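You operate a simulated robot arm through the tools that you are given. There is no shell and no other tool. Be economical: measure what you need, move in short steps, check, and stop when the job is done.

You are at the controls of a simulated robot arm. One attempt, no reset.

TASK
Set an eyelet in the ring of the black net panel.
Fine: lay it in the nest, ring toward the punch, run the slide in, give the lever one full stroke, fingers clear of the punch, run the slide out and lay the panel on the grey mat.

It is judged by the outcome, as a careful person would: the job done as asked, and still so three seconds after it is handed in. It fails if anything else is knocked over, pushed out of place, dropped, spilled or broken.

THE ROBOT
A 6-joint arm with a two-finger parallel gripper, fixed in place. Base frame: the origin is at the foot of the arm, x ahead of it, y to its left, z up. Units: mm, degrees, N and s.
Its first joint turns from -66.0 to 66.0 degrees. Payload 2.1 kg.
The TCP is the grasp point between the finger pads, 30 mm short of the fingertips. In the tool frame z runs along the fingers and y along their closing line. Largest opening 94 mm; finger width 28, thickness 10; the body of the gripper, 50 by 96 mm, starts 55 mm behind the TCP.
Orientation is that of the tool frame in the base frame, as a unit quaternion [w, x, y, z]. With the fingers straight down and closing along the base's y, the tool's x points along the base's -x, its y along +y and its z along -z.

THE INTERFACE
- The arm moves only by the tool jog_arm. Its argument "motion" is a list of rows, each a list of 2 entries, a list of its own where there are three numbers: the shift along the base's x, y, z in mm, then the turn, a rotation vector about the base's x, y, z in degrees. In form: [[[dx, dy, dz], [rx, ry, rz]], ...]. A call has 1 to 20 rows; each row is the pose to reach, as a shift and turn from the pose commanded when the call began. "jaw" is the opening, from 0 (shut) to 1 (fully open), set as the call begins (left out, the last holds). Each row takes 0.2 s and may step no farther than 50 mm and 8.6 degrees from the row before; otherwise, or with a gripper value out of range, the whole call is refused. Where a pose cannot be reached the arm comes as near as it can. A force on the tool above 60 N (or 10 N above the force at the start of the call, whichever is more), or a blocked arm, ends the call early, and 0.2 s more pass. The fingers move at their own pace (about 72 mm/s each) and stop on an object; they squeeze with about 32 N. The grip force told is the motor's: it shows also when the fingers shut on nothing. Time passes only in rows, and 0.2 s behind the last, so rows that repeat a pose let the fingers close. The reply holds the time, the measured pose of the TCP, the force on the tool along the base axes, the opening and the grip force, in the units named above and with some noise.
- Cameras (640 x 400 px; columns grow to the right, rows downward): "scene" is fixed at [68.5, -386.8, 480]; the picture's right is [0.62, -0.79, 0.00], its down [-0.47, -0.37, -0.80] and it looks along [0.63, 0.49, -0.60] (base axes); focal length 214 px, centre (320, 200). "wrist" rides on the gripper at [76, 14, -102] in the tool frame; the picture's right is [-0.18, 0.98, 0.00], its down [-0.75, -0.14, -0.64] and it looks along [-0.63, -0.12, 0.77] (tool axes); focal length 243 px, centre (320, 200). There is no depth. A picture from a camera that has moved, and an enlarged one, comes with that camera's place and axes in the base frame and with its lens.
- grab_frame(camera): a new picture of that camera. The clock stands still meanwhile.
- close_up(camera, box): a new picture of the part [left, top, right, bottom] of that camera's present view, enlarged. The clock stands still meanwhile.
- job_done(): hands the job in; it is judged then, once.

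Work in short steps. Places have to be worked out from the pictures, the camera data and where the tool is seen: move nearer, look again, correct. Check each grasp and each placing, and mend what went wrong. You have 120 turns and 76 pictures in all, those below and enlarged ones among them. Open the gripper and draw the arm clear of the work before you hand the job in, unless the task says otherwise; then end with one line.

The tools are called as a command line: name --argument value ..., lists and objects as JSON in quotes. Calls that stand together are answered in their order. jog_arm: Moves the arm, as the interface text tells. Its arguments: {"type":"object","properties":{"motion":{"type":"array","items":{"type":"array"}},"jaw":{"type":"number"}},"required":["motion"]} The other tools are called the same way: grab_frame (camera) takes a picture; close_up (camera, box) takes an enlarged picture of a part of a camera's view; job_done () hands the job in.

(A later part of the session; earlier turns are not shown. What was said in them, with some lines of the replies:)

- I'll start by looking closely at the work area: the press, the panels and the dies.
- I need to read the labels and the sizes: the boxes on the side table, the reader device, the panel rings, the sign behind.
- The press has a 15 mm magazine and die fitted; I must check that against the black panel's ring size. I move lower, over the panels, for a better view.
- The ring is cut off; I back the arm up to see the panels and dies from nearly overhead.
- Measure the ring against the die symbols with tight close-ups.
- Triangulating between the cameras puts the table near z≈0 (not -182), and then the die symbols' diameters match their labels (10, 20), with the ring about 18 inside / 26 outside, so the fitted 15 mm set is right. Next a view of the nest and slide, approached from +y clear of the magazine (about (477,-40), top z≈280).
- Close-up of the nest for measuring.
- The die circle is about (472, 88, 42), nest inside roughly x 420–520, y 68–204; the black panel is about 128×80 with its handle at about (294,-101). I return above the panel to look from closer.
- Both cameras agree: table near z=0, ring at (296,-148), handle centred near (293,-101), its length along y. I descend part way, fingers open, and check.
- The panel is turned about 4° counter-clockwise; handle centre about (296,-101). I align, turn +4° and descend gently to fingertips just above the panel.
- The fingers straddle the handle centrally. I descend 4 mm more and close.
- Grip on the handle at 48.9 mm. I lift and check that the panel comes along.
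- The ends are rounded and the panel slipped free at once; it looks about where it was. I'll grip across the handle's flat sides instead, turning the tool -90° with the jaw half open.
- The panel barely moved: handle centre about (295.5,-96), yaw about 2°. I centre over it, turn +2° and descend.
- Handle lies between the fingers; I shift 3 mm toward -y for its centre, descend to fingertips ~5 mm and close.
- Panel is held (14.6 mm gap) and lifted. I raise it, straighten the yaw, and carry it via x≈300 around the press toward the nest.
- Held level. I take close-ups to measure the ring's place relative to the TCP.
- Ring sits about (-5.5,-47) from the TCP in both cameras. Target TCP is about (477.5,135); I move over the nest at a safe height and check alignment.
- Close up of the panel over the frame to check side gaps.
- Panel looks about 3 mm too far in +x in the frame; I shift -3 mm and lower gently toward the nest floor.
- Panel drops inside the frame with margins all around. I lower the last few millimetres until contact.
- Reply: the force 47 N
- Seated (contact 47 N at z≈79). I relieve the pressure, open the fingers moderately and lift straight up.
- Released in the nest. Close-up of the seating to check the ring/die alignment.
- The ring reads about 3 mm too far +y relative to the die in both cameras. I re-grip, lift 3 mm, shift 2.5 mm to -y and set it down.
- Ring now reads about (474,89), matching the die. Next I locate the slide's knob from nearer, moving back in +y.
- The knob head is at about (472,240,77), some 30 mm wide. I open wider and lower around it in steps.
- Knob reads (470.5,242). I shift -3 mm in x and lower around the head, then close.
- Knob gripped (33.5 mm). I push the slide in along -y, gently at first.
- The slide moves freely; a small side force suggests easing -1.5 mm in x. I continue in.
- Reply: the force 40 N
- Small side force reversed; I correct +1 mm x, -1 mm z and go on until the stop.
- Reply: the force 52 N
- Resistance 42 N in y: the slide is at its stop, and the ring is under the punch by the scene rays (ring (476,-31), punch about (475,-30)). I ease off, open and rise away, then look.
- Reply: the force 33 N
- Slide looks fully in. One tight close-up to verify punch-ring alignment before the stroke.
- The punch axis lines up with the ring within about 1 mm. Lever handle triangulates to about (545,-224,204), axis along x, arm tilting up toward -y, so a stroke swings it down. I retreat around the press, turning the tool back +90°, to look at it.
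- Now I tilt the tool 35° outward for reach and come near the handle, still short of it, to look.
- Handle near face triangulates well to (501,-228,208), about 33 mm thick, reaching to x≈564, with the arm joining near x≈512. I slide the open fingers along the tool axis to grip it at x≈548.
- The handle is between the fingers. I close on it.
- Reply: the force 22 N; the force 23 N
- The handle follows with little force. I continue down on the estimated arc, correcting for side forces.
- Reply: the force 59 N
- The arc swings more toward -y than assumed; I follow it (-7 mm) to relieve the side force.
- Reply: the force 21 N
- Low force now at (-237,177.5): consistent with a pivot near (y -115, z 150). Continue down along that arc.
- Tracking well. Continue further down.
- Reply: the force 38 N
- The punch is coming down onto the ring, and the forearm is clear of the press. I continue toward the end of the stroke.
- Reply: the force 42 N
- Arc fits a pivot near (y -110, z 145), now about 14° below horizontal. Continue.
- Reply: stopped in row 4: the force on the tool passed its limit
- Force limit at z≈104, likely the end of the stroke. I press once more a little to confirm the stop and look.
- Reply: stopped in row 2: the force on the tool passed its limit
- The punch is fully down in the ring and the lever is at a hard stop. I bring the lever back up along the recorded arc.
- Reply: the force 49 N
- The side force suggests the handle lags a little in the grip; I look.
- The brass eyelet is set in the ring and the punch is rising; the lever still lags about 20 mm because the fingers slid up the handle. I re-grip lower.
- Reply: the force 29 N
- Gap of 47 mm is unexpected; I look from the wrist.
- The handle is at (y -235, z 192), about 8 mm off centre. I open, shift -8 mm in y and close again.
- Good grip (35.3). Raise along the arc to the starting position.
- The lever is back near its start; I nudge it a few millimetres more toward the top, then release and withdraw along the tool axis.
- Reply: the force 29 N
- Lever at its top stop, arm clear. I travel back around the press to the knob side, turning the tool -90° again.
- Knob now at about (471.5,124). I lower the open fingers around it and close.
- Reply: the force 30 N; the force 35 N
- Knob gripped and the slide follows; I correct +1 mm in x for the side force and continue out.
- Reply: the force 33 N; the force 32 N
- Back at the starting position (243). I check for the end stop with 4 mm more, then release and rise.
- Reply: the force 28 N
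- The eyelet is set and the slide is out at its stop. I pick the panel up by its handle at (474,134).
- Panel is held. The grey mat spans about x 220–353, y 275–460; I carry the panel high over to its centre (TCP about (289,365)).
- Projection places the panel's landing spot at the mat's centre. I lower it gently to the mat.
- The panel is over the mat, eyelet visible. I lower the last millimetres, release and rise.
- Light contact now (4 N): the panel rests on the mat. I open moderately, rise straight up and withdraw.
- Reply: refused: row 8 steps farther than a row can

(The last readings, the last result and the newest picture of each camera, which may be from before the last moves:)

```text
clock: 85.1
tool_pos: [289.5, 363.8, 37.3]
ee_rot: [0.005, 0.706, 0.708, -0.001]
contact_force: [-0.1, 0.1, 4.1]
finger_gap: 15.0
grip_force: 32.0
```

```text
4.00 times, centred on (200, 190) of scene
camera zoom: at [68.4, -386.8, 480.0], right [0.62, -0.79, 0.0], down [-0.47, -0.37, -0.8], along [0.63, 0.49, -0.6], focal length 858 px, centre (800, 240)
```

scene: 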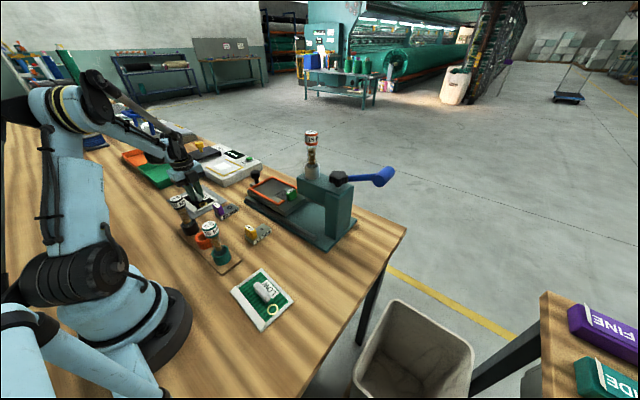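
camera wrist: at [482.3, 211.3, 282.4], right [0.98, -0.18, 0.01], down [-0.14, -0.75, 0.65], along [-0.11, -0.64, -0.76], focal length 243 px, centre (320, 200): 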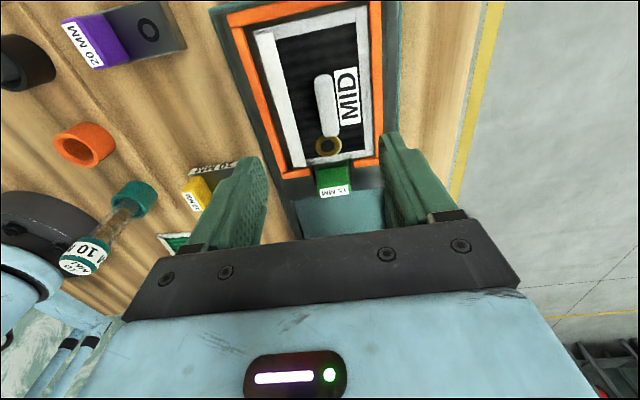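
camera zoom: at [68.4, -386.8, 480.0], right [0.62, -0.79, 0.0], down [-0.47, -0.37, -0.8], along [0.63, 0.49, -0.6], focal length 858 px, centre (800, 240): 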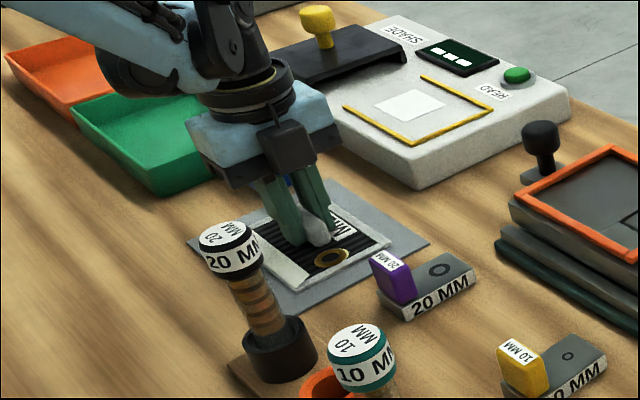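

The call was refused for one step too long, nothing moved; the picture shows the panel flat on the mat. I repeat with shorter steps.

jog_arm --motion '[[[0, 0, 0], [0, 0, 0]], [[0, 0, 0], [0, 0, 0]], [[0, 0, 0], [0, 0, 0]], [[0, 0, 10], [0, 0, 0]], [[0, 0, 30], [0, 0, 0]], [[0, 0, 65], [0, 0, 0]], [[0, 0, 105], [0, 0, 0]], [[0, 0, 145], [0, 0, 0]], [[5, -25, 170], [0, 0, 0]], [[12, -55, 190], [0, 0, 0]], [[20, -90, 200], [0, 0, 0]], [[30, -125, 205], [0, 0, 0]]]' --jaw 0.45

```text
clock: 87.7
tool_pos: [316.2, 237.3, 241.3]
ee_rot: [0.006, 0.706, 0.708, 0.0]
contact_force: [-0.4, -0.1, -0.8]
finger_gap: 42.3
grip_force: 0.0
```

One last look with the remaining picture before handing in.

close_up --camera "scene" --box '[120, 110, 400, 290]'

```text
refused: no pictures are left
```

No pictures are left. The last ones showed the panel flat on the mat with its eyelet set. The fingers opened to 42 mm with no load and the arm is clear, so I hand the job in.

job_done

```text
The job is handed in.
```

The black panel has a 15 mm eyelet set in its ring and lies flat on the grey mat; the lever is up, the slide is out and the arm is clear. I ran out of pictures before letting go, so the release itself is confirmed only by the readings.
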